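You operate a simulated robot arm through the tools that you are given. There is no shell and no other tool.

You are at the controls of a simulated robot arm. One attempt, no reset.

TASK
Top up the washer, switch it on and run one Mid cycle.
Fine: water to the Max line or a little over before the start; wait till the display says Done; drain, lid and basket stay shut.

Only the result counts: the job must be done as asked and must still hold three seconds after the hand-in. Knocking over, shifting, dropping, spilling or breaking anything else fails it. Lids that push on must go on centred and level and be pressed home; caps that screw on are set level and turned clockwise until they are tight.

THE ROBOT
A 7-joint arm with a two-finger parallel gripper, fixed in place. Base frame: the origin is on the floor under the middle of its stand, x ahead of it, y to its left, z up; the work surface is at about z = 0.8. Lengths are in m, angles in degrees, forces in N, time in s.
With the tool pointing down near the work surface it reaches from about 0.44 to 0.92 m from the base axis. Its first joint turns from -143.0 to 143.0 degrees. Payload 3 kg.
Tool frame: the origin (TCP) lies between the finger pads and is the grasp point; the fingertips stand 0.03 m ahead of it; z points along the fingers, y is the line along which they close. Largest opening 0.094 m; finger width 0.028, thickness 0.01; the body of the gripper, 0.05 by 0.096 m, starts 0.055 m behind the TCP.
Orientation is told as [roll, pitch, yaw] about the base's x, y, z axes, in that order, counted from this pose: with the fingers straight down and closing along the base's y, the tool's x points along the base's -x, its y along +y and its z along -z.

THE INTERFACE
- The arm moves only by the tool step_arm. Its argument "moves" is one flat list of numbers, 7 for each row, row after row: the shift along the tool's x, y, z in units of 25 mm (1.0 is 25 mm), then the turn, a rotation vector about the tool's x, y, z in units of 6 degrees (1.0 is 6 degrees), then the finger opening in m, from 0 to 0.094. In form: [dx, dy, dz, wx, wy, wz, gripper, dx, dy, dz, wx, wy, wz, gripper, ...]. A call has 1 to 20 rows; each row shifts and turns the commanded pose from where the row before left it, along the tool's axes as they then stand. A call with a number of a shift or a turn outside -1 to 1 is refused whole. Rows are played at 5 a second. More than 0.05 m and 8.6 degrees between two rows, or a gripper value outside its range, and nothing of the call is played. Where a pose cannot be reached the arm comes as near as it can. A force on the tool above 50 N (or 10 N above the force at the start of the call, whichever is more), or a blocked arm, ends the call early, and 0.2 s more pass. The fingers move at their own pace (about 0.072 m/s each) and stop on an object; they squeeze with about 24 N. The grip force told is the motor's: it shows also when the fingers shut on nothing. Time passes only in rows, and 0.2 s behind the last, so rows that do not move let the fingers close. The reply holds the time, the measured pose of the TCP, the force on the tool along the base axes, the opening and the grip force, in the units named above and with some noise, with the torque about the TCP (base axes, N m) and any sound that the robot's microphone picked up, and new pictures: "views" is both (left out), scene, wrist or none.
- Cameras (640 x 400 px; columns grow to the right, rows downward): "scene" is fixed at [0.2256, -0.6486, 1.6541]; the picture's right is [0.88, -0.47, 0.00], its down [-0.26, -0.48, -0.84] and it looks along [0.39, 0.74, -0.55] (base axes); focal length 339 px, centre (320, 200). "wrist" rides on the gripper at [0.076, 0.014, -0.102] in the tool frame; the picture's right is [-0.18, 0.98, 0.00], its down [-0.75, -0.14, -0.64] and it looks along [-0.63, -0.12, 0.77] (tool axes); focal length 243 px, centre (320, 200). There is no depth. A picture from a camera that has moved, and an enlarged one, comes with that camera's place and axes in the base frame and with its lens. The place of the scene camera against the robot may be out by one fixed shift of up to 0.012 m in any direction.
- enlarge(camera, box): a new picture of the part [left, top, right, bottom] of that camera's present view, enlarged. No time passes.
- close_job(): hands the job in; it is judged then, once.

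Places have to be worked out from the pictures, the camera data and where the tool is seen. Open the gripper and draw the arm clear of the work before you hand the job in, unless the task says otherwise.

The tools are called as a command line: name --argument value ..., lists and objects as JSON in quotes. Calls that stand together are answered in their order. step_arm: Moves the arm, as the interface text tells. Its arguments: {"type":"object","properties":{"moves":{"type":"array"},"views":{"type":"string","enum":["both","scene","wrist","none"]}},"required":["moves"]} The other tools are called the same way: enlarge (camera, box) takes an enlarged picture of a part of a camera's view; close_job () hands the job in.

At the start:

```text
time: 0.0
eef_pos: [0.483, 0.2476, 1.2609]
tool_rot: [0.1, -0.1, 0.0]
force: [-0.5, -0.3, -0.1]
ft_torque: [0.02, 0.03, -0.01]
gripper_width: 0.094
grasp_force: 0.0
```

scene: 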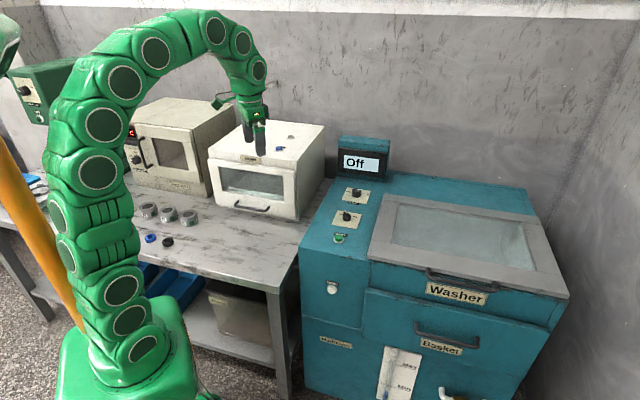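
wrist: 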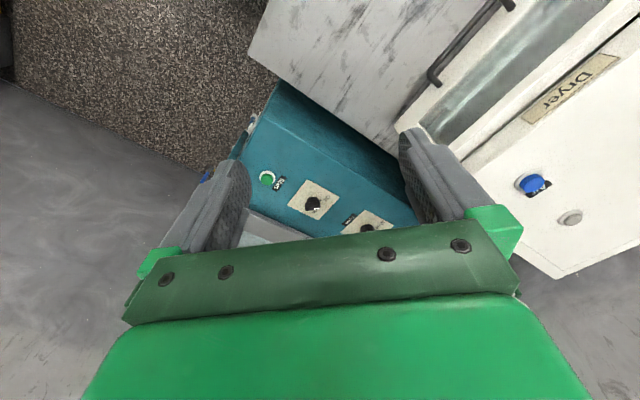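

I begin by studying the washer's controls and the water gauge in enlarged views.

enlarge --camera "scene" --box '[300, 120, 460, 220]'

enlarge --camera "scene" --box '[300, 180, 400, 260]'

enlarge --camera "scene" --box '[290, 300, 540, 400]'

enlarge --camera "scene" --box '[290, 230, 450, 330]'

enlarge --camera "wrist" --box '[190, 80, 450, 250]'

```text
4.00 times, centred on (380, 170) of scene
camera zoom: at [0.2256, -0.6486, 1.6541], right [0.88, -0.47, 0.0], down [-0.26, -0.48, -0.84], along [0.39, 0.74, -0.55], focal length 1356 px, centre (80, 320)
```

zoom: 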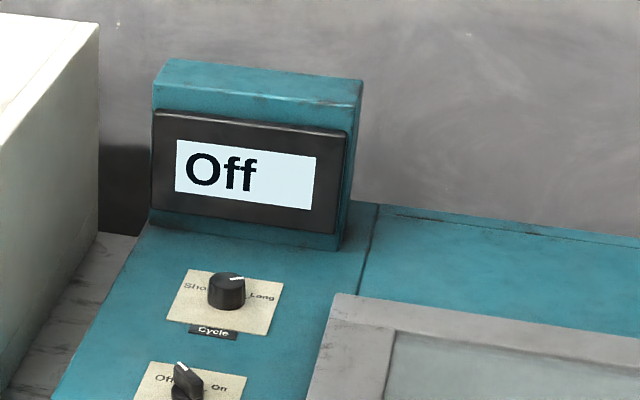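

```text
5.00 times, centred on (350, 220) of scene
camera zoom: at [0.2256, -0.6486, 1.6541], right [0.88, -0.47, 0.0], down [-0.26, -0.48, -0.84], along [0.39, 0.74, -0.55], focal length 1695 px, centre (170, 100)
```

zoom: 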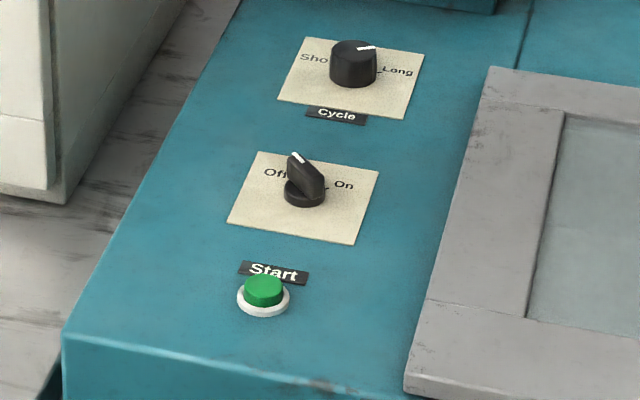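

```text
2.56 times, centred on (415, 350) of scene
camera zoom: at [0.2256, -0.6486, 1.6541], right [0.88, -0.47, 0.0], down [-0.26, -0.48, -0.84], along [0.39, 0.74, -0.55], focal length 868 px, centre (77, -184)
```

zoom: 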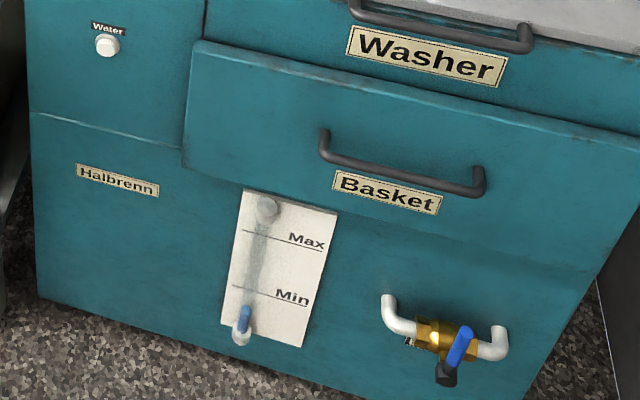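

```text
4.00 times, centred on (370, 280) of scene
camera zoom: at [0.2256, -0.6486, 1.6541], right [0.88, -0.47, 0.0], down [-0.26, -0.48, -0.84], along [0.39, 0.74, -0.55], focal length 1356 px, centre (120, -120)
```

zoom: 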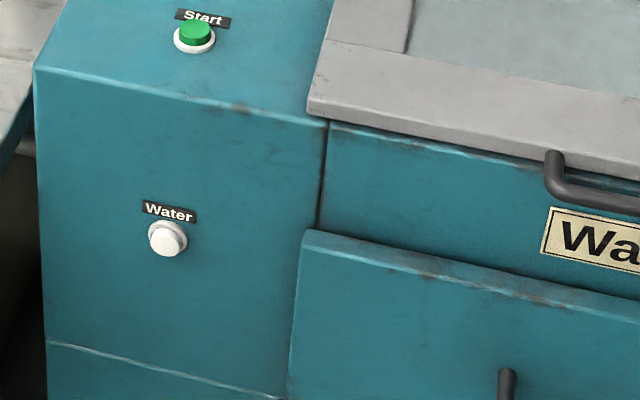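

```text
2.35 times, centred on (320, 165) of wrist
camera zoom: at [0.4071, 0.2616, 1.3622], right [0.18, 0.98, 0.0], down [0.75, -0.14, 0.64], along [0.63, -0.12, -0.77], focal length 571 px, centre (320, 282)
```

zoom: 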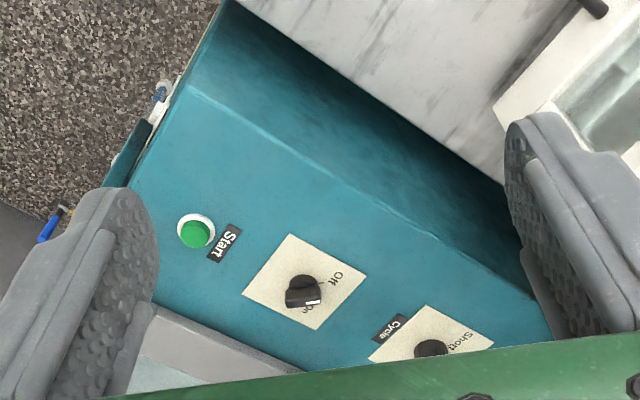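

I zoom in harder on the gauge, the valve and the Water button.

enlarge --camera "scene" --box '[365, 335, 445, 400]'

enlarge --camera "scene" --box '[425, 360, 505, 400]'

enlarge --camera "scene" --box '[330, 180, 390, 220]'

enlarge --camera "scene" --box '[320, 200, 380, 250]'

enlarge --camera "scene" --box '[310, 270, 360, 305]'

enlarge --camera "wrist" --box '[280, 170, 420, 250]'

```text
6.15 times, centred on (405, 368) of scene
camera zoom: at [0.2256, -0.6486, 1.6541], right [0.88, -0.47, 0.0], down [-0.26, -0.48, -0.84], along [0.39, 0.74, -0.55], focal length 2086 px, centre (-203, -831)
```

zoom: 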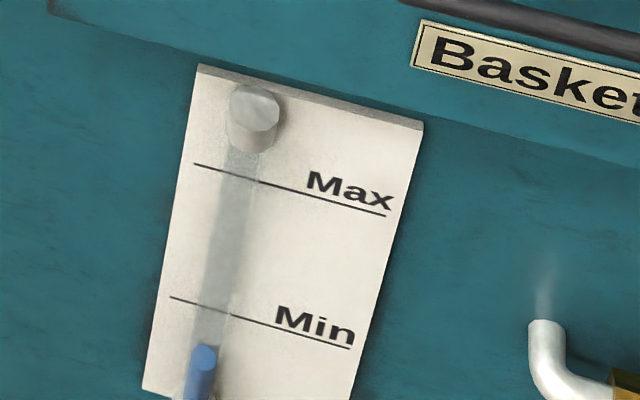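

```text
8.00 times, centred on (465, 380) of scene
camera zoom: at [0.2256, -0.6486, 1.6541], right [0.88, -0.47, 0.0], down [-0.26, -0.48, -0.84], along [0.39, 0.74, -0.55], focal length 2712 px, centre (-840, -1240)
```

zoom: 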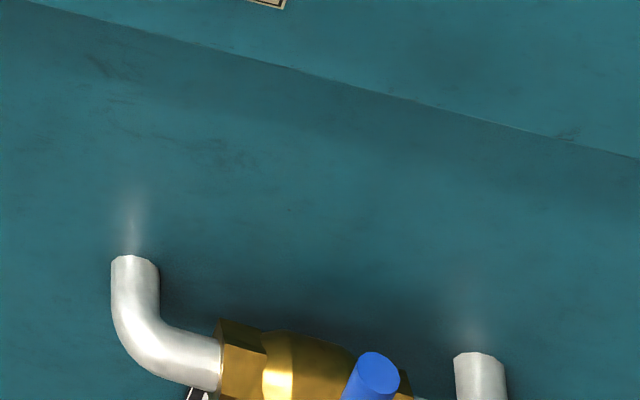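

```text
10.00 times, centred on (360, 200) of scene
camera zoom: at [0.2256, -0.6486, 1.6541], right [0.88, -0.47, 0.0], down [-0.26, -0.48, -0.84], along [0.39, 0.74, -0.55], focal length 3390 px, centre (-80, 200)
```

zoom: 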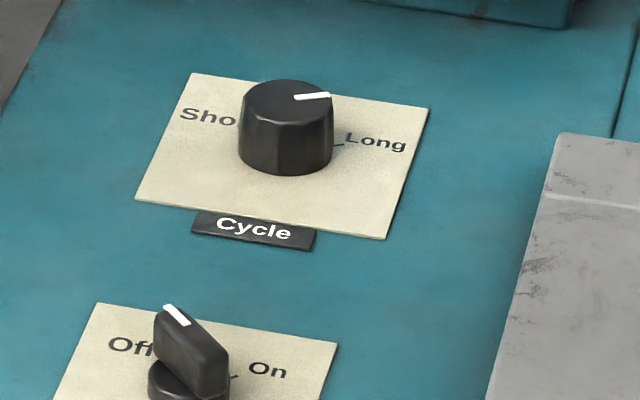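

```text
8.00 times, centred on (350, 225) of scene
camera zoom: at [0.2256, -0.6486, 1.6541], right [0.88, -0.47, 0.0], down [-0.26, -0.48, -0.84], along [0.39, 0.74, -0.55], focal length 2712 px, centre (80, 0)
```

zoom: 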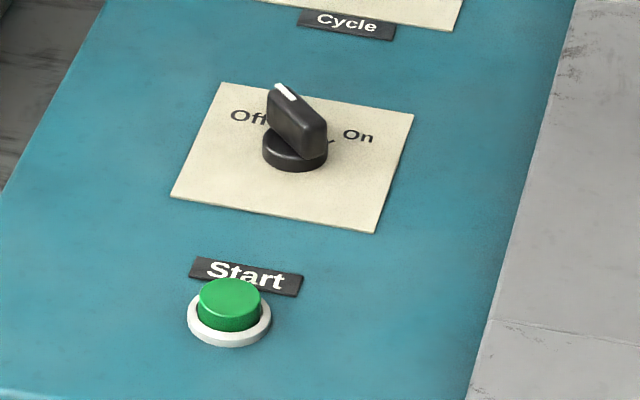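

```text
11.43 times, centred on (335, 288) of scene
camera zoom: at [0.2256, -0.6486, 1.6541], right [0.88, -0.47, 0.0], down [-0.26, -0.48, -0.84], along [0.39, 0.74, -0.55], focal length 3874 px, centre (149, -800)
```

zoom: 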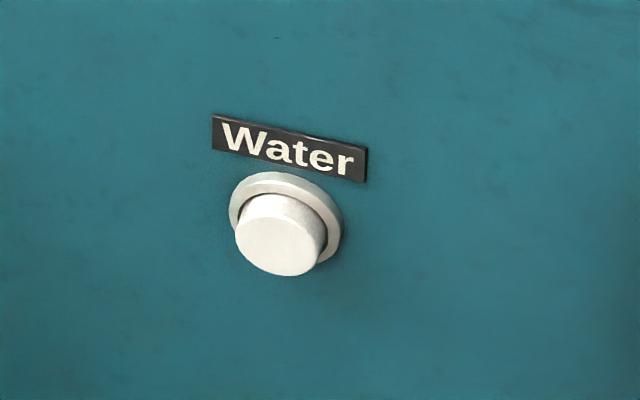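

```text
4.57 times, centred on (350, 210) of wrist
camera zoom: at [0.4071, 0.2616, 1.3622], right [0.18, 0.98, 0.0], down [0.75, -0.14, 0.64], along [0.63, -0.12, -0.77], focal length 1109 px, centre (183, 154)
```

zoom: 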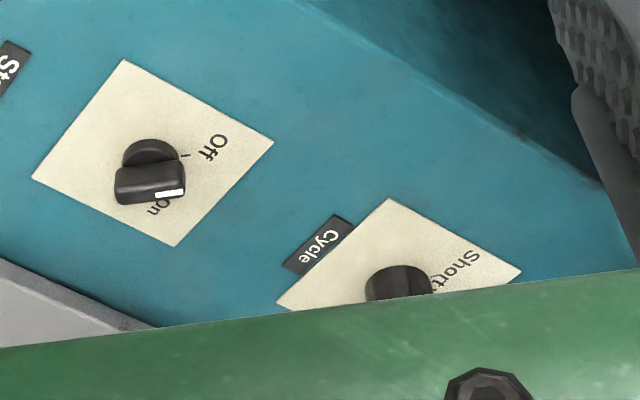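

The washer is set at 45° to the base: I judge Start at about (0.685, 0.092, 0.924), the power knob at (0.766, 0.174), the cycle knob at (0.885, 0.291), and the Water button on the front face near (0.637, 0.048, 0.755). I move forward, staying high, to look at the dials with the wrist camera.

step_arm --moves '[-1, -0.1, 0.2, 0, 0, 0, 0.094, -1, -0.1, 0.2, 0, 0, 0, 0.094, -1, -0.1, 0.2, 0, 0, 0, 0.094, -1, -0.1, 0.2, 0, 0, 0, 0.094, -1, -0.1, 0.2, 0, 0, 0, 0.094, -1, -0.1, 0.2, 0, 0, 0, 0.094, -1, -0.1, 0.2, 0, 0, 0, 0.094, -1, -0.1, 0.2, 0, 0, 0, 0.094]' --views "both"

```text
time: 1.8
eef_pos: [0.6825, 0.2281, 1.2206]
tool_rot: [0.0, 0.0, 0.0]
force: [0.0, 0.4, -0.1]
ft_torque: [0.0, 0.0, 0.02]
gripper_width: 0.0943
grasp_force: 0.1
camera wrist: at [0.6068, 0.2418, 1.3228], right [0.18, 0.98, 0.0], down [0.75, -0.14, 0.64], along [0.63, -0.12, -0.77], focal length 243 px, centre (320, 200)
```

scene: 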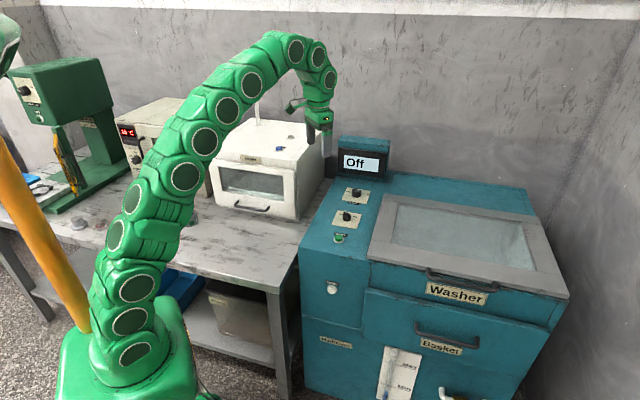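
wrist: 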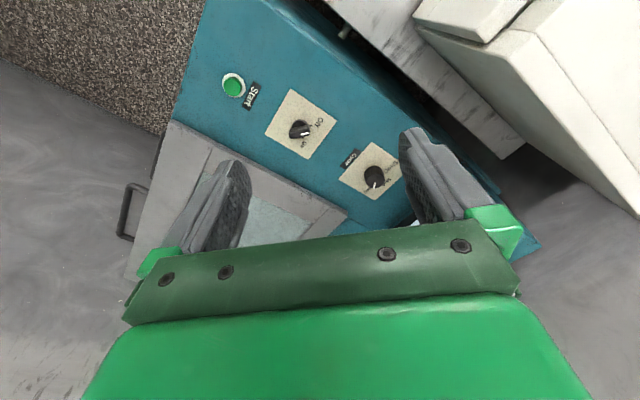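

The dials are now in the wrist view; I enlarge them to read the ticks and pointers.

enlarge --camera "wrist" --box '[330, 135, 410, 205]'

enlarge --camera "wrist" --box '[260, 85, 345, 160]'

enlarge --camera "scene" --box '[365, 335, 445, 400]'

```text
5.71 times, centred on (370, 170) of wrist
camera zoom: at [0.6068, 0.2418, 1.3228], right [0.18, 0.98, 0.0], down [0.75, -0.14, 0.64], along [0.63, -0.12, -0.77], focal length 1386 px, centre (34, 371)
```

zoom: 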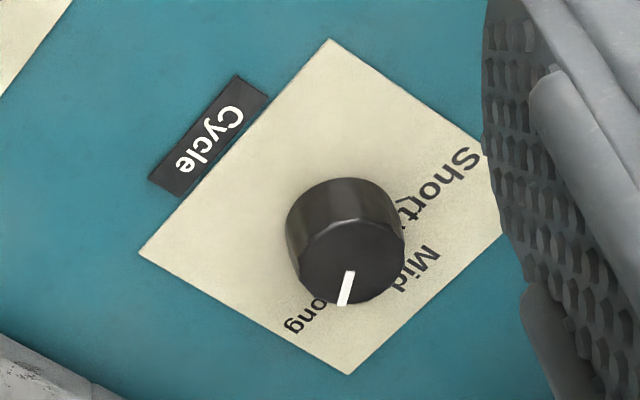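

```text
5.33 times, centred on (302, 122) of wrist
camera zoom: at [0.6068, 0.2418, 1.3228], right [0.18, 0.98, 0.0], down [0.75, -0.14, 0.64], along [0.63, -0.12, -0.77], focal length 1294 px, centre (413, 613)
```

zoom: 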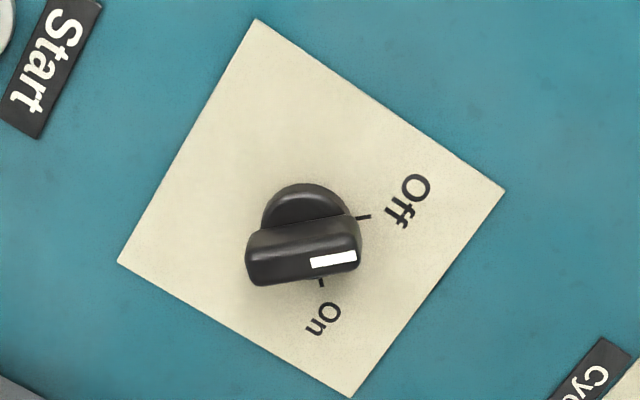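

```text
6.15 times, centred on (405, 368) of scene
camera zoom: at [0.2256, -0.6486, 1.6541], right [0.88, -0.47, 0.0], down [-0.26, -0.48, -0.84], along [0.39, 0.74, -0.55], focal length 2086 px, centre (-203, -831)
```

zoom: 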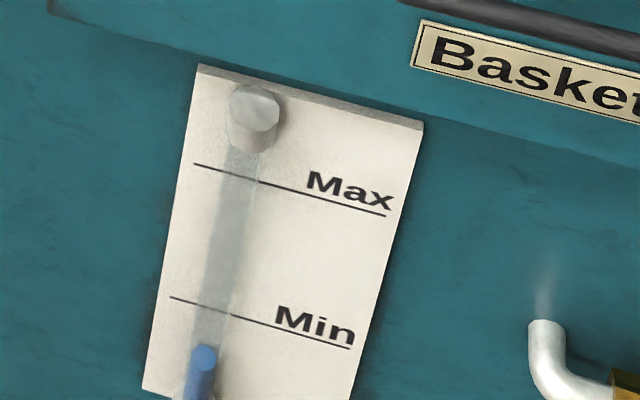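

The power wing points at Off (+y) with On a quarter turn clockwise. The cycle pointer sits on Long, about 60° clockwise of Mid, and the blue column in the gauge is below Min. I take the arm in front of the washer, turned 45° and tilted, to face the Water button.

step_arm --moves '[0.517, -0.963, 0.5, 0, 0, 0, 0.0, 0.517, -0.963, 0.5, 0, 0, 0, 0.0, 0.517, -0.963, 0.5, 0, 0, 0, 0.0, 0.517, -0.963, 0.5, 0, 0, 0, 0.0, 0.517, -0.963, 0.5, 0, 0, 0, 0.0, 0.517, -0.963, 0.5, 0, 0, 0, 0.0, 0.517, -0.963, 0.5, 0, 0, 0, 0.0, 0.517, -0.963, 0.5, 0, 0, 0, 0.0, 0.517, -0.963, 0.5, 0, 0, 0, 0.0, 0.517, -0.963, 0.5, 0, 0, 0, 0.0, 0.517, -0.963, 0.5, 0, 0, 0, 0.0, 0.517, -0.963, 0.5, 0, 0, 0, 0.0]' --views "scene"

step_arm --moves '[0, 0, 0, 0, 0, -0.9375, 0.0, 0, 0, 0, 0, 0, -0.9375, 0.0, 0, 0, 0, 0, 0, -0.9375, 0.0, 0, 0, 0, 0, 0, -0.9375, 0.0, 0, 0, 0, 0, 0, -0.9375, 0.0, 0, 0, 0, 0, 0, -0.9375, 0.0, 0, 0, 0, 0, 0, -0.9375, 0.0, 0, 0, 0, 0, 0, -0.9375, 0.0, 0, 0, 0, 0, -0.9375, 0, 0.0, 0, 0, 0, 0, -0.9375, 0, 0.0, 0, 0, 0, 0, -0.9375, 0, 0.0, 0, 0, 0, 0, -0.9375, 0, 0.0, 0, 0, 0, 0, -0.9375, 0, 0.0, 0, 0, 0, 0, -0.9375, 0, 0.0, 0, 0, 0, 0, -0.9375, 0, 0.0, 0, 0, 0, 0, -0.9375, 0, 0.0]' --views "both"

```text
time: 4.4
eef_pos: [0.5271, -0.0603, 1.0677]
tool_rot: [-0.2, 0.0, -0.1]
force: [0.1, -0.3, -0.4]
ft_torque: [0.0, 0.01, 0.0]
gripper_width: 0.0
grasp_force: 24.4
```

scene: 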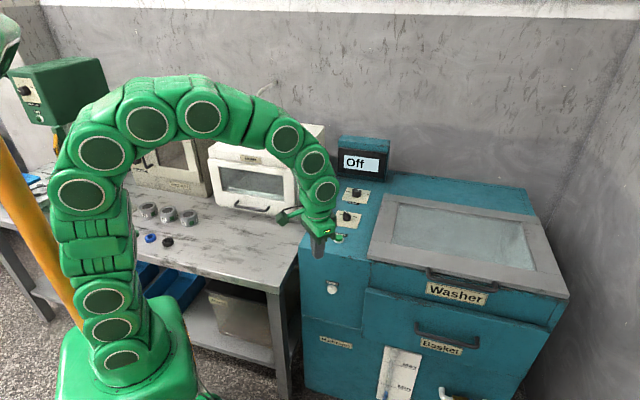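

```text
time: 7.8
eef_pos: [0.5299, -0.0616, 1.0703]
tool_rot: [0.1, -45.0, 44.9]
force: [0.4, 0.2, -0.7]
ft_torque: [-0.01, 0.01, -0.01]
gripper_width: 0.0
grasp_force: 24.3
camera wrist: at [0.4289, -0.1411, 1.0885], right [-0.6, 0.79, 0.13], down [0.16, -0.04, 0.99], along [0.78, 0.61, -0.1], focal length 243 px, centre (320, 200)
```

scene: 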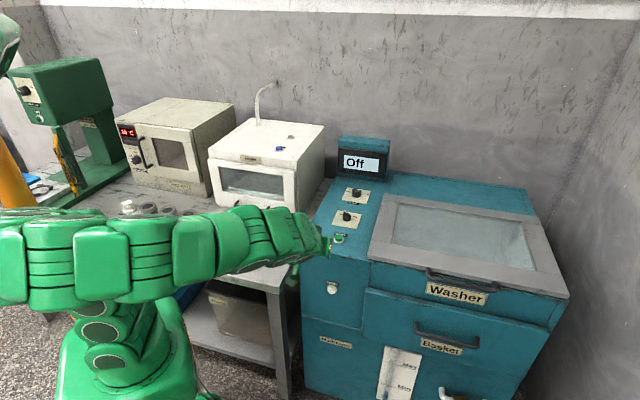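
wrist: 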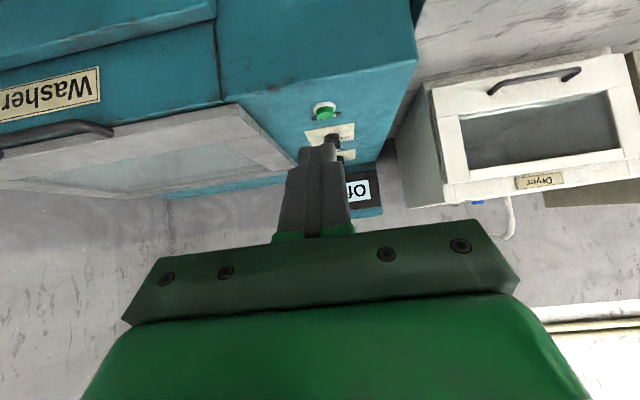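

The pose was reached cleanly and is clear of the washer's front. I lower straight down in front of the face, watching both views.

step_arm --moves '[0.707, 0, 0.707, 0, 0, 0, 0.0, 0.707, 0, 0.707, 0, 0, 0, 0.0, 0.707, 0, 0.707, 0, 0, 0, 0.0, 0.707, 0, 0.707, 0, 0, 0, 0.0, 0.707, 0, 0.707, 0, 0, 0, 0.0, 0.707, 0, 0.707, 0, 0, 0, 0.0, 0.707, 0, 0.707, 0, 0, 0, 0.0, 0.707, 0, 0.707, 0, 0, 0, 0.0]' --views "both"

```text
time: 9.6
eef_pos: [0.5297, -0.064, 0.8694]
tool_rot: [0.0, -45.0, 45.0]
force: [-0.2, -0.4, 0.2]
ft_torque: [-0.02, 0.04, 0.0]
gripper_width: 0.0001
grasp_force: 24.1
camera wrist: at [0.4298, -0.1431, 0.8881], right [-0.6, 0.79, 0.13], down [0.16, -0.04, 0.99], along [0.78, 0.61, -0.1], focal length 243 px, centre (320, 200)
```

scene: 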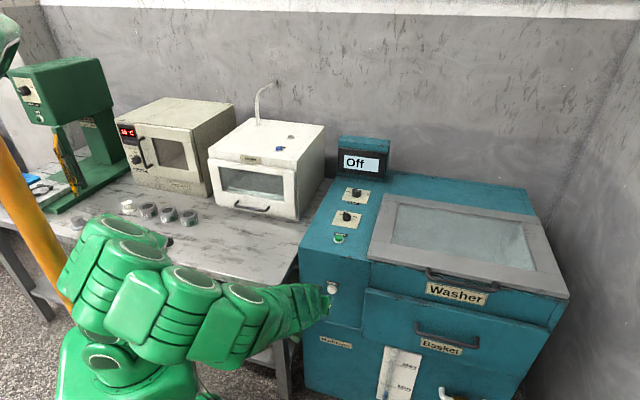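
wrist: 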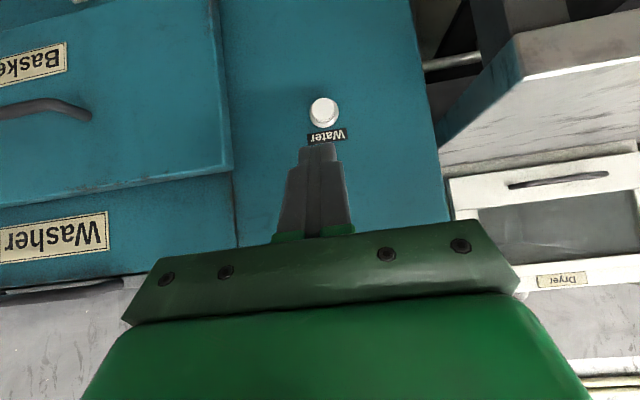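

The button face triangulates to about n = 0.474 along the approach, z = 0.757, laterally in line with the fingers. I go down 0.10 m, then advance 0.075 m, leaving a gap.

step_arm --moves '[0.714, 0, 0.714, 0, 0, 0, 0.0, 0.714, 0, 0.714, 0, 0, 0, 0.0, 0.714, 0, 0.714, 0, 0, 0, 0.0, 0.714, 0, 0.714, 0, 0, 0, 0.0, -0.707, 0, 0.707, 0, 0, 0, 0.0, -0.707, 0, 0.707, 0, 0, 0, 0.0, -0.707, 0, 0.707, 0, 0, 0, 0.0, 0, 0, 0, 0, 0, 0, 0.0]' --views "both"

```text
time: 11.4
eef_pos: [0.5797, -0.0087, 0.768]
tool_rot: [-0.1, -44.8, 44.9]
force: [1.2, -0.1, 0.1]
ft_torque: [0.0, -0.01, 0.01]
gripper_width: 0.0001
grasp_force: 24.0
camera wrist: at [0.4814, -0.0888, 0.7863], right [-0.6, 0.79, 0.13], down [0.16, -0.04, 0.99], along [0.78, 0.61, -0.1], focal length 243 px, centre (320, 200)
```

scene: 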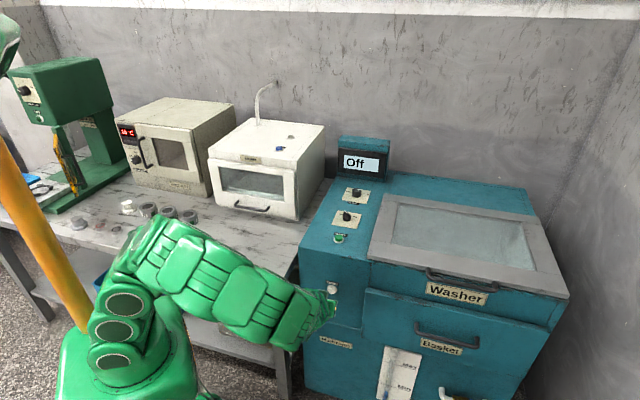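
wrist: 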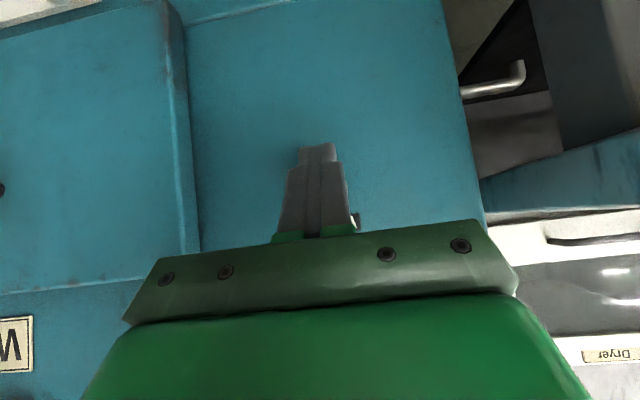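

The button is now hidden behind the fingers in the wrist view, so I check the gap in the scene camera.

enlarge --camera "scene" --box '[290, 265, 370, 325]'

enlarge --camera "wrist" --box '[260, 130, 400, 240]'

```text
6.67 times, centred on (330, 295) of scene
camera zoom: at [0.2256, -0.6486, 1.6541], right [0.88, -0.47, 0.0], down [-0.26, -0.48, -0.84], along [0.39, 0.74, -0.55], focal length 2260 px, centre (253, -433)
```

zoom: 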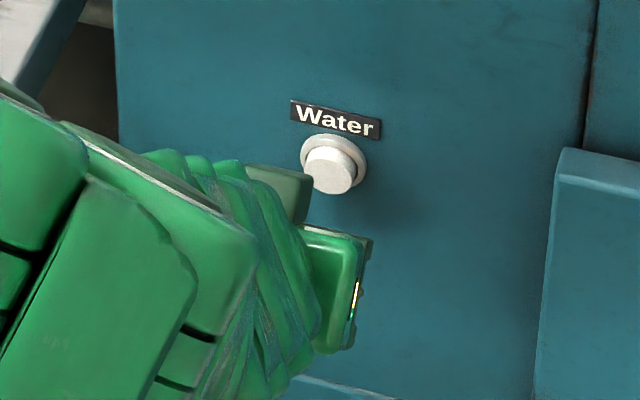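

```text
3.64 times, centred on (330, 185) of wrist
camera zoom: at [0.4814, -0.0888, 0.7863], right [-0.6, 0.79, 0.13], down [0.16, -0.04, 0.99], along [0.78, 0.61, -0.1], focal length 882 px, centre (284, 254)
```

zoom: 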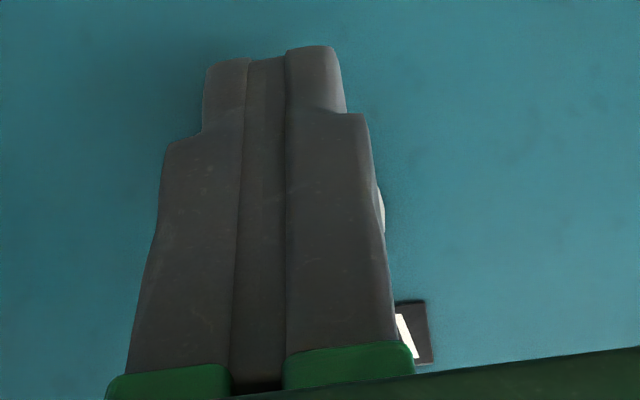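

I can see a sliver of the button ring just beside the finger: it lies at about lateral 0.420 and the tool at 0.416, so I shift 4 mm. Then I creep in 25 mm plus small steps and read the force.

step_arm --moves '[-0.707, -0.16, 0.707, 0, 0, 0, 0.0, -0.1, 0, 0.1, 0, 0, 0, 0.0, -0.1, 0, 0.1, 0, 0, 0, 0.0]' --views "both"

```text
time: 12.2
eef_pos: [0.6068, 0.0102, 0.7677]
tool_rot: [-0.1, -44.9, 45.0]
force: [-0.3, 0.6, -0.2]
ft_torque: [0.0, -0.05, 0.02]
gripper_width: 0.0003
grasp_force: 23.8
camera wrist: at [0.5069, -0.0695, 0.7862], right [-0.6, 0.79, 0.13], down [0.16, -0.04, 0.99], along [0.78, 0.61, -0.1], focal length 243 px, centre (320, 200)
```

scene: 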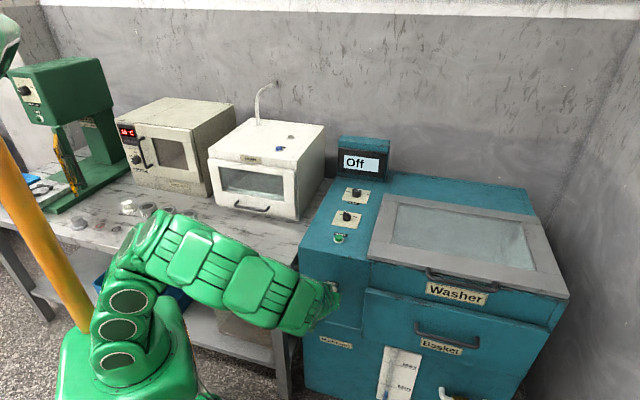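
wrist: 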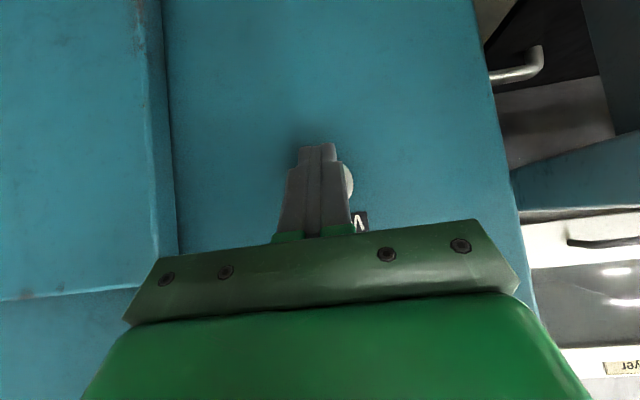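

The tip should be roughly 7 mm from the button and the aim looks centred. I creep on in 3.5 mm steps and watch the force and the gauge.

step_arm --moves '[-0.1, 0, 0.1, 0, 0, 0, 0.0, -0.1, 0, 0.1, 0, 0, 0, 0.0, -0.1, 0, 0.1, 0, 0, 0, 0.0]' --views "both"

```text
time: 13.0
eef_pos: [0.6126, 0.0173, 0.7679]
tool_rot: [0.1, -44.8, 44.8]
force: [-20.0, -23.5, -12.2]
ft_torque: [-0.58, 0.49, -0.07]
gripper_width: 0.0002
grasp_force: 24.3
heard: click
camera wrist: at [0.514, -0.0622, 0.7865], right [-0.6, 0.79, 0.13], down [0.16, -0.04, 0.99], along [0.78, 0.61, -0.1], focal length 243 px, centre (320, 200)
```

scene: 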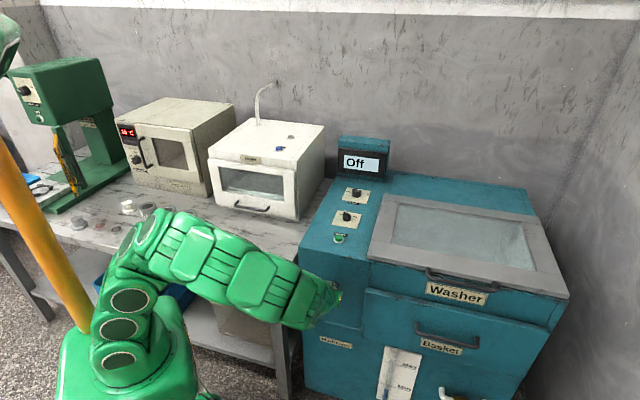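
wrist: 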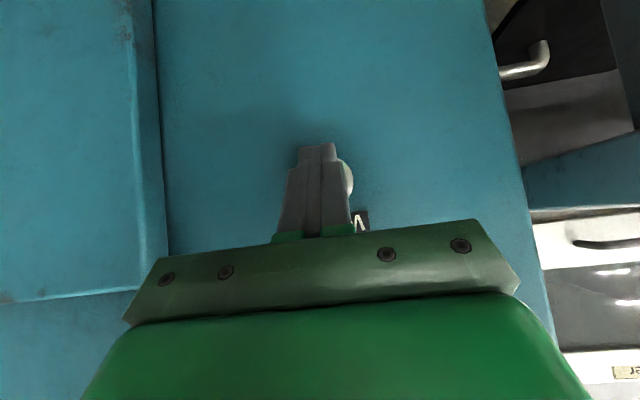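

A click was heard with about 31 N on the button. I check the gauge while it's held.

enlarge --camera "scene" --box '[365, 335, 445, 400]'

```text
6.15 times, centred on (405, 368) of scene
camera zoom: at [0.2256, -0.6486, 1.6541], right [0.88, -0.47, 0.0], down [-0.26, -0.48, -0.84], along [0.39, 0.74, -0.55], focal length 2086 px, centre (-203, -831)
```

zoom: 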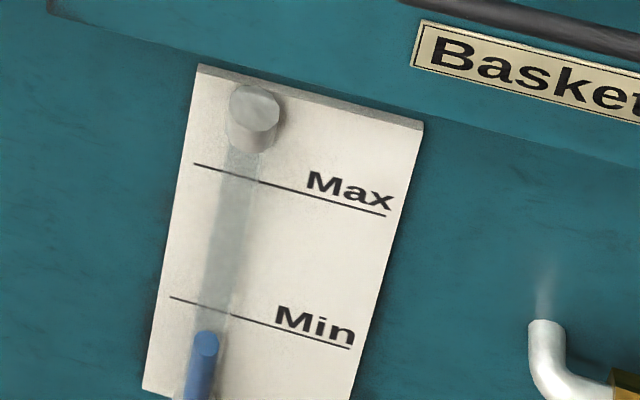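

The blue level has risen a little. I hold for one more row to learn the fill rate.

step_arm --moves '[0, 0, 0, 0, 0, 0, 0.0]' --views "scene"

enlarge --camera "scene" --box '[365, 335, 445, 400]'

```text
time: 13.4
eef_pos: [0.6134, 0.0179, 0.7665]
tool_rot: [0.0, -44.9, 44.8]
force: [-20.3, -26.8, -15.7]
ft_torque: [-0.63, 0.54, -0.13]
gripper_width: 0.0
grasp_force: 23.6
```

scene: 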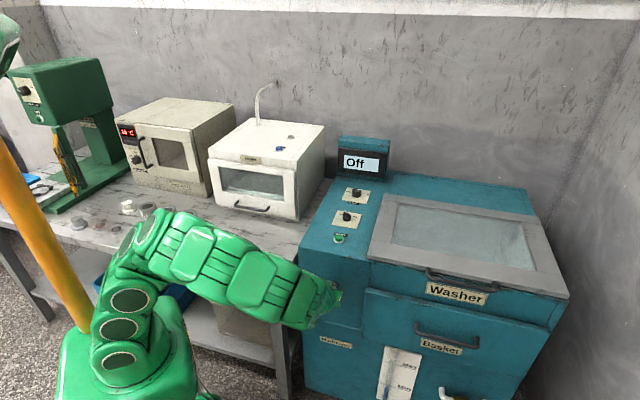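

```text
6.15 times, centred on (405, 368) of scene
camera zoom: at [0.2256, -0.6486, 1.6541], right [0.88, -0.47, 0.0], down [-0.26, -0.48, -0.84], along [0.39, 0.74, -0.55], focal length 2086 px, centre (-203, -831)
```

zoom: 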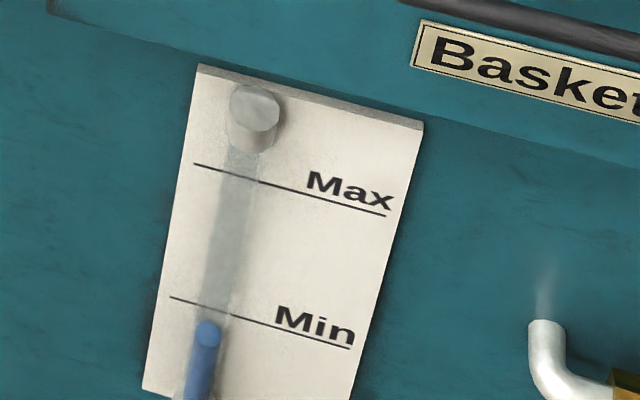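

The level climbs about 28 px (zoomed) per second, so it fills while pressed. I hold for about 2 s more, well short of Max, and then will test the release.

step_arm --moves '[0, 0, 0, 0, 0, 0, 0.0, 0, 0, 0, 0, 0, 0, 0.0, 0, 0, 0, 0, 0, 0, 0.0, 0, 0, 0, 0, 0, 0, 0.0, 0, 0, 0, 0, 0, 0, 0.0, 0, 0, 0, 0, 0, 0, 0.0, 0, 0, 0, 0, 0, 0, 0.0, 0, 0, 0, 0, 0, 0, 0.0, 0, 0, 0, 0, 0, 0, 0.0]' --views "scene"

enlarge --camera "scene" --box '[365, 335, 445, 400]'

```text
time: 15.4
eef_pos: [0.6132, 0.0186, 0.7702]
tool_rot: [0.1, -45.0, 44.9]
force: [-20.1, -26.1, -5.2]
ft_torque: [-0.39, 0.29, -0.15]
gripper_width: 0.0
grasp_force: 23.8
```

scene: 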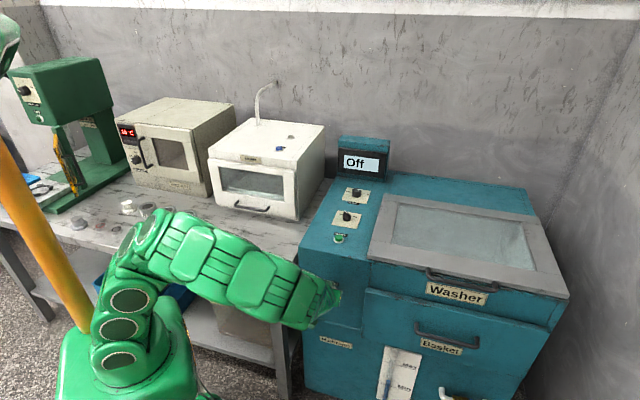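

```text
6.15 times, centred on (405, 368) of scene
camera zoom: at [0.2256, -0.6486, 1.6541], right [0.88, -0.47, 0.0], down [-0.26, -0.48, -0.84], along [0.39, 0.74, -0.55], focal length 2086 px, centre (-203, -831)
```

zoom: 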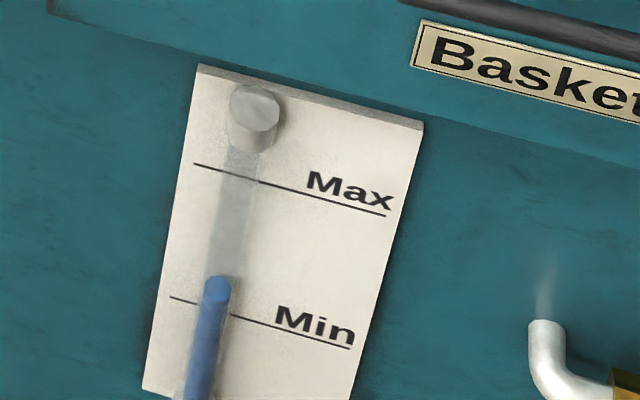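

The top of the water is at zoomed row 288 now (about 22 px/s). I back off to see whether filling stops on release.

step_arm --moves '[0.5, 0, -0.5, 0, 0, 0, 0.0, 0.707, 0, -0.707, 0, 0, 0, 0.0]' --views "both"

enlarge --camera "scene" --box '[365, 335, 445, 400]'

step_arm --moves '[0, 0, 0, 0, 0, 0, 0.0, 0, 0, 0, 0, 0, 0, 0.0]' --views "scene"

enlarge --camera "scene" --box '[365, 335, 445, 400]'

```text
time: 16.0
eef_pos: [0.5818, -0.0117, 0.7692]
tool_rot: [0.0, -45.0, 45.0]
force: [0.1, 0.4, 0.3]
ft_torque: [0.02, 0.0, 0.02]
gripper_width: 0.0
grasp_force: 24.4
camera wrist: at [0.4828, -0.0919, 0.7879], right [-0.6, 0.79, 0.13], down [0.16, -0.04, 0.99], along [0.78, 0.61, -0.1], focal length 243 px, centre (320, 200)
```

scene: 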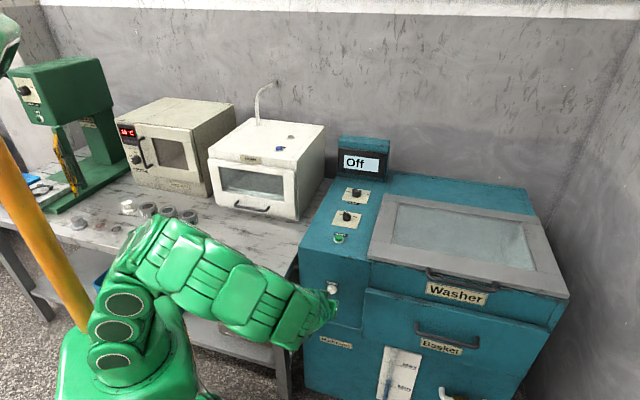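
wrist: 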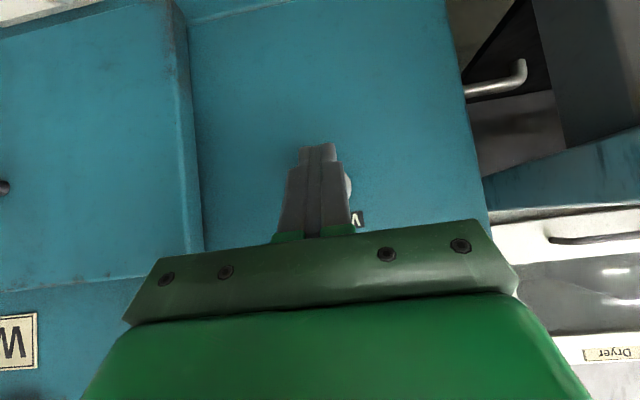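

```text
6.15 times, centred on (405, 368) of scene
camera zoom: at [0.2256, -0.6486, 1.6541], right [0.88, -0.47, 0.0], down [-0.26, -0.48, -0.84], along [0.39, 0.74, -0.55], focal length 2086 px, centre (-203, -831)
```

zoom: 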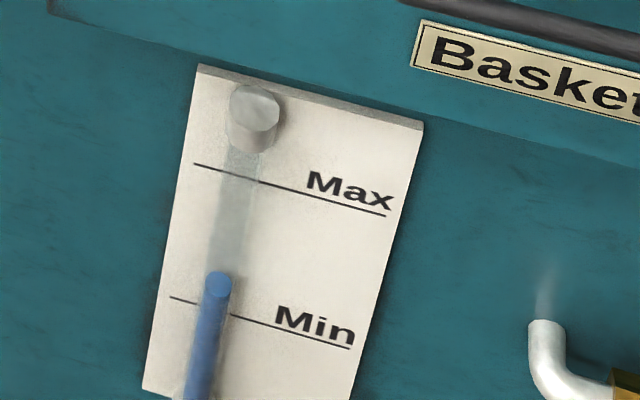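

```text
time: 16.6
eef_pos: [0.5826, -0.0121, 0.7699]
tool_rot: [0.0, -44.8, 44.9]
force: [0.2, -0.5, 1.4]
ft_torque: [-0.02, 0.01, -0.01]
gripper_width: 0.0
grasp_force: 23.8
```

scene: 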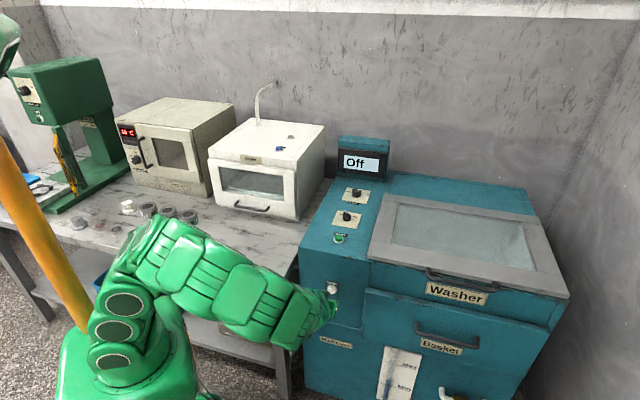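

```text
6.15 times, centred on (405, 368) of scene
camera zoom: at [0.2256, -0.6486, 1.6541], right [0.88, -0.47, 0.0], down [-0.26, -0.48, -0.84], along [0.39, 0.74, -0.55], focal length 2086 px, centre (-203, -831)
```

zoom: 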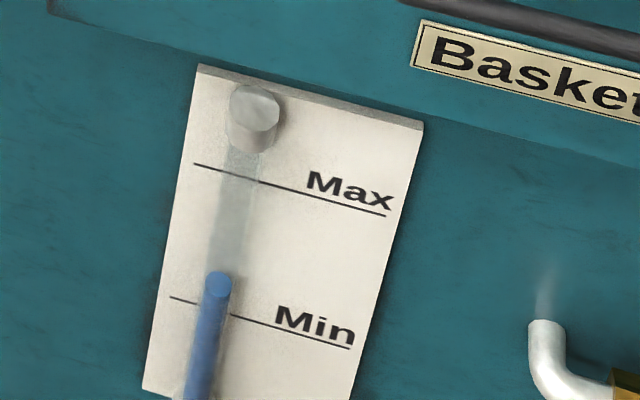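

Filling stops on release, so it's a hold-to-fill button; level now stands at row 284 zoomed. To judge the Max line without parallax I carry the wrist camera round in front of the gauge.

step_arm --moves '[0.707, 0, -0.707, 0, 0, 0, 0.0, 0.707, 0, -0.707, 0, 0, 0, 0.0, 0.707, 0, -0.707, 0, 0, 0, 0.0, 0.707, 0, -0.707, 0, 0, 0, 0.0, 0.471, -0.978, 0.471, 0, 0, 0, 0.0, 0.471, -0.978, 0.471, 0, 0, 0, 0.0, 0.471, -0.978, 0.471, 0, 0, 0, 0.0, 0.471, -0.978, 0.471, 0, 0, 0, 0.0, 0.471, -0.978, 0.471, 0, 0, 0, 0.0, 0.471, -0.978, 0.471, 0, 0, 0, 0.0, 0.471, -0.978, 0.471, 0, 0, 0, 0.0, 0.471, -0.978, 0.471, 0, 0, 0, 0.0, 0.471, -0.978, 0.471, 0, 0, 0, 0.0]' --views "both"

```text
time: 19.4
eef_pos: [0.6705, -0.2406, 0.6178]
tool_rot: [-0.1, -44.9, 44.9]
force: [0.7, 0.5, 0.5]
ft_torque: [0.01, 0.03, 0.01]
gripper_width: 0.0
grasp_force: 23.8
camera wrist: at [0.5704, -0.3195, 0.6366], right [-0.6, 0.79, 0.13], down [0.16, -0.04, 0.99], along [0.78, 0.61, -0.1], focal length 243 px, centre (320, 200)
```

scene: 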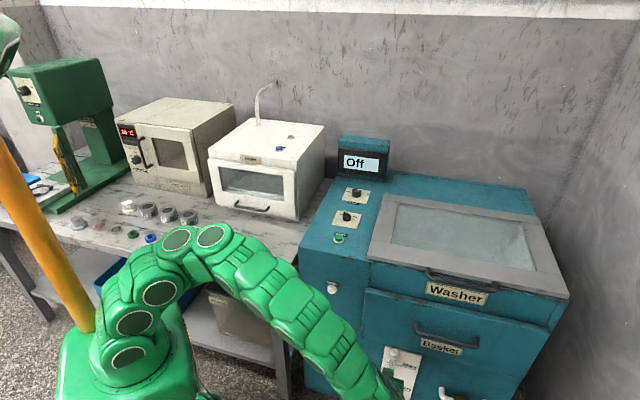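
wrist: 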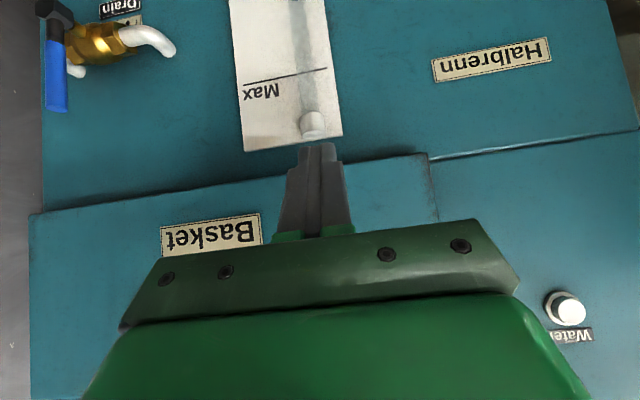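

The Max line and the upper fitting of the sight tube are in the wrist view. I enlarge to measure the tube's offset from the plate.

enlarge --camera "wrist" --box '[220, 0, 360, 150]'

enlarge --camera "wrist" --box '[270, 50, 350, 150]'

```text
2.67 times, centred on (290, 75) of wrist
camera zoom: at [0.5704, -0.3195, 0.6366], right [-0.6, 0.79, 0.13], down [0.16, -0.04, 0.99], along [0.78, 0.61, -0.1], focal length 647 px, centre (400, 533)
```

zoom: 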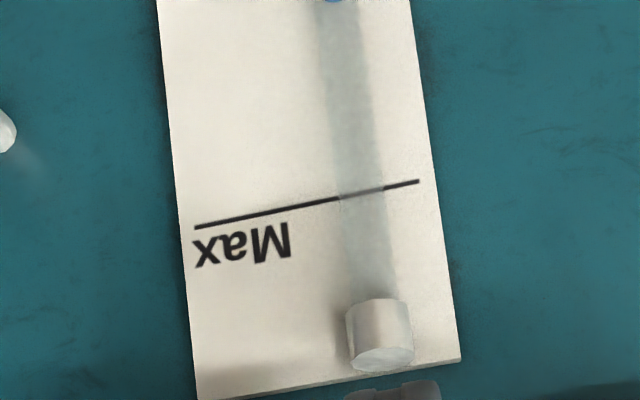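

```text
4.00 times, centred on (310, 100) of wrist
camera zoom: at [0.5704, -0.3195, 0.6366], right [-0.6, 0.79, 0.13], down [0.16, -0.04, 0.99], along [0.78, 0.61, -0.1], focal length 970 px, centre (360, 600)
```

zoom: 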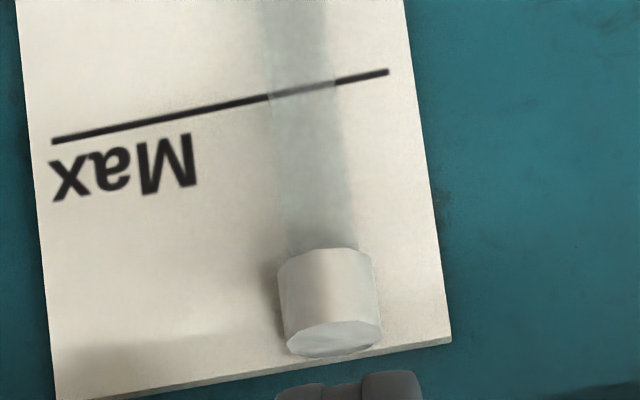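

From both cameras I put the Max line at z ≈ 0.435 and the tube 12 mm in front of the plate, so the water top at Max should appear near zoomed row 194 in the scene view; about 0.097 m (≈ 4 s) remains. I return to just short of the button.

step_arm --moves '[-0.471, 0.978, -0.471, 0, 0, 0, 0.0, -0.471, 0.978, -0.471, 0, 0, 0, 0.0, -0.471, 0.978, -0.471, 0, 0, 0, 0.0, -0.471, 0.978, -0.471, 0, 0, 0, 0.0, -0.471, 0.978, -0.471, 0, 0, 0, 0.0, -0.471, 0.978, -0.471, 0, 0, 0, 0.0, -0.471, 0.978, -0.471, 0, 0, 0, 0.0, -0.471, 0.978, -0.471, 0, 0, 0, 0.0, -0.471, 0.978, -0.471, 0, 0, 0, 0.0, -0.707, 0, 0.707, 0, 0, 0, 0.0, -0.707, 0, 0.707, 0, 0, 0, 0.0, -0.707, 0, 0.707, 0, 0, 0, 0.0, -0.707, 0, 0.707, 0, 0, 0, 0.0, -0.6, 0, 0.6, 0, 0, 0, 0.0, 0, 0, 0, 0, 0, 0, 0.0]' --views "both"

```text
time: 22.6
eef_pos: [0.6, 0.0047, 0.7704]
tool_rot: [0.1, -45.0, 44.9]
force: [0.9, 0.2, -0.1]
ft_torque: [0.02, 0.01, -0.04]
gripper_width: 0.0
grasp_force: 24.2
camera wrist: at [0.5005, -0.0755, 0.7876], right [-0.6, 0.79, 0.13], down [0.16, -0.04, 0.99], along [0.78, 0.61, -0.1], focal length 243 px, centre (320, 200)
```

scene: 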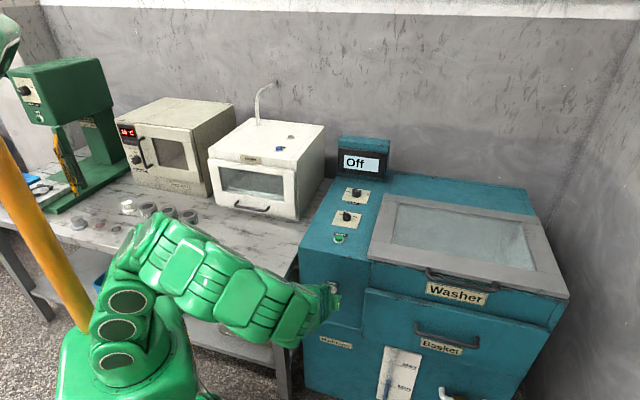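
wrist: 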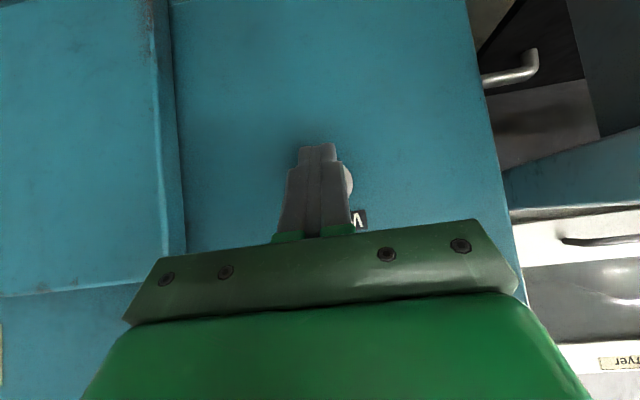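

I am about 19 mm short of the pressed position and 2 mm high. I press in and hold for roughly 2.8 s, then check the level.

step_arm --moves '[-0.077, 0, 0.191, 0, 0, 0, 0.0, -0.134, 0, 0.134, 0, 0, 0, 0.0, -0.134, 0, 0.134, 0, 0, 0, 0.0, -0.134, 0, 0.134, 0, 0, 0, 0.0, 0, 0, 0, 0, 0, 0, 0.0, 0, 0, 0, 0, 0, 0, 0.0, 0, 0, 0, 0, 0, 0, 0.0, 0, 0, 0, 0, 0, 0, 0.0, 0, 0, 0, 0, 0, 0, 0.0, 0, 0, 0, 0, 0, 0, 0.0, 0, 0, 0, 0, 0, 0, 0.0, 0, 0, 0, 0, 0, 0, 0.0, 0, 0, 0, 0, 0, 0, 0.0, 0, 0, 0, 0, 0, 0, 0.0, 0, 0, 0, 0, 0, 0, 0.0]' --views "scene"

enlarge --camera "scene" --box '[365, 335, 445, 400]'

```text
time: 25.8
eef_pos: [0.6115, 0.0166, 0.7671]
tool_rot: [0.0, -44.9, 44.9]
force: [-13.5, -25.3, -2.2]
ft_torque: [-0.33, 0.2, -0.27]
gripper_width: 0.0
grasp_force: 23.9
heard: click
```

scene: 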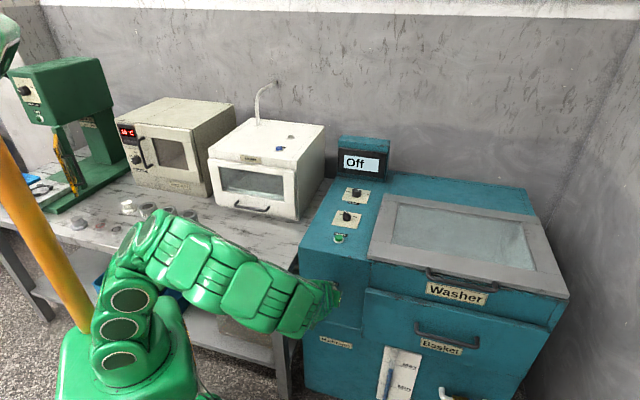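

```text
6.15 times, centred on (405, 368) of scene
camera zoom: at [0.2256, -0.6486, 1.6541], right [0.88, -0.47, 0.0], down [-0.26, -0.48, -0.84], along [0.39, 0.74, -0.55], focal length 2086 px, centre (-203, -831)
```

zoom: 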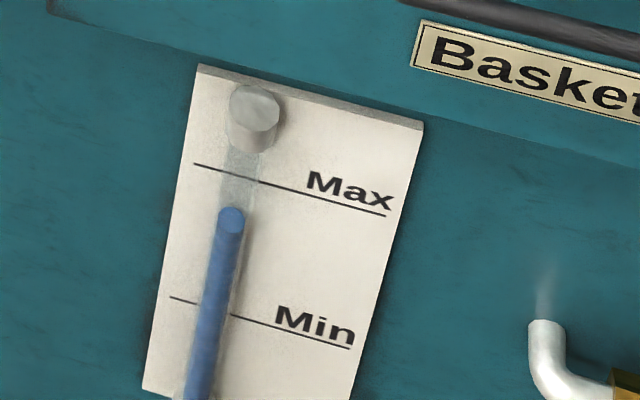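

The water top is at row 220 with about 26 px (≈ 1.1 s) to go. I hold 1.0 s more, release in the next call, then verify from the wrist camera.

step_arm --moves '[0, 0, 0, 0, 0, 0, 0.0, 0, 0, 0, 0, 0, 0, 0.0, 0, 0, 0, 0, 0, 0, 0.0, 0, 0, 0, 0, 0, 0, 0.0, 0.5, 0, -0.5, 0, 0, 0, 0.0, 0.707, 0, -0.707, 0, 0, 0, 0.0]' --views "scene"

enlarge --camera "scene" --box '[365, 335, 445, 400]'

```text
time: 27.2
eef_pos: [0.5801, -0.014, 0.7672]
tool_rot: [-0.1, -45.0, 45.0]
force: [-0.1, 0.2, -0.9]
ft_torque: [-0.04, 0.04, 0.02]
gripper_width: 0.0
grasp_force: 24.5
```

scene: 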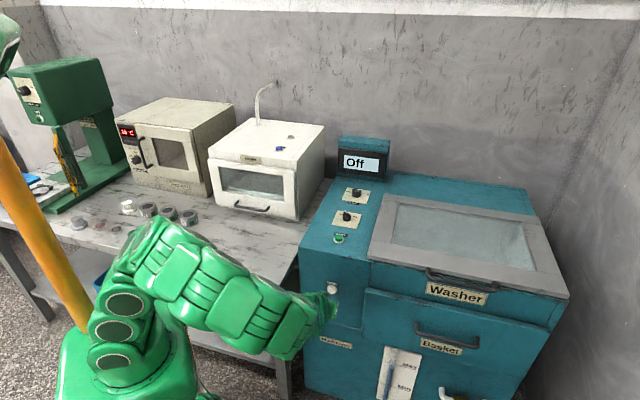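

```text
6.15 times, centred on (405, 368) of scene
camera zoom: at [0.2256, -0.6486, 1.6541], right [0.88, -0.47, 0.0], down [-0.26, -0.48, -0.84], along [0.39, 0.74, -0.55], focal length 2086 px, centre (-203, -831)
```

zoom: 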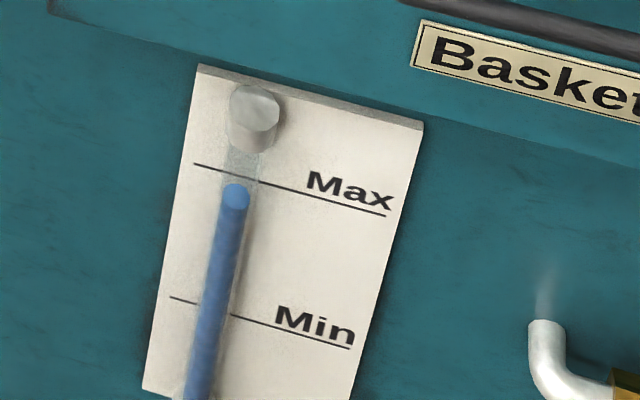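

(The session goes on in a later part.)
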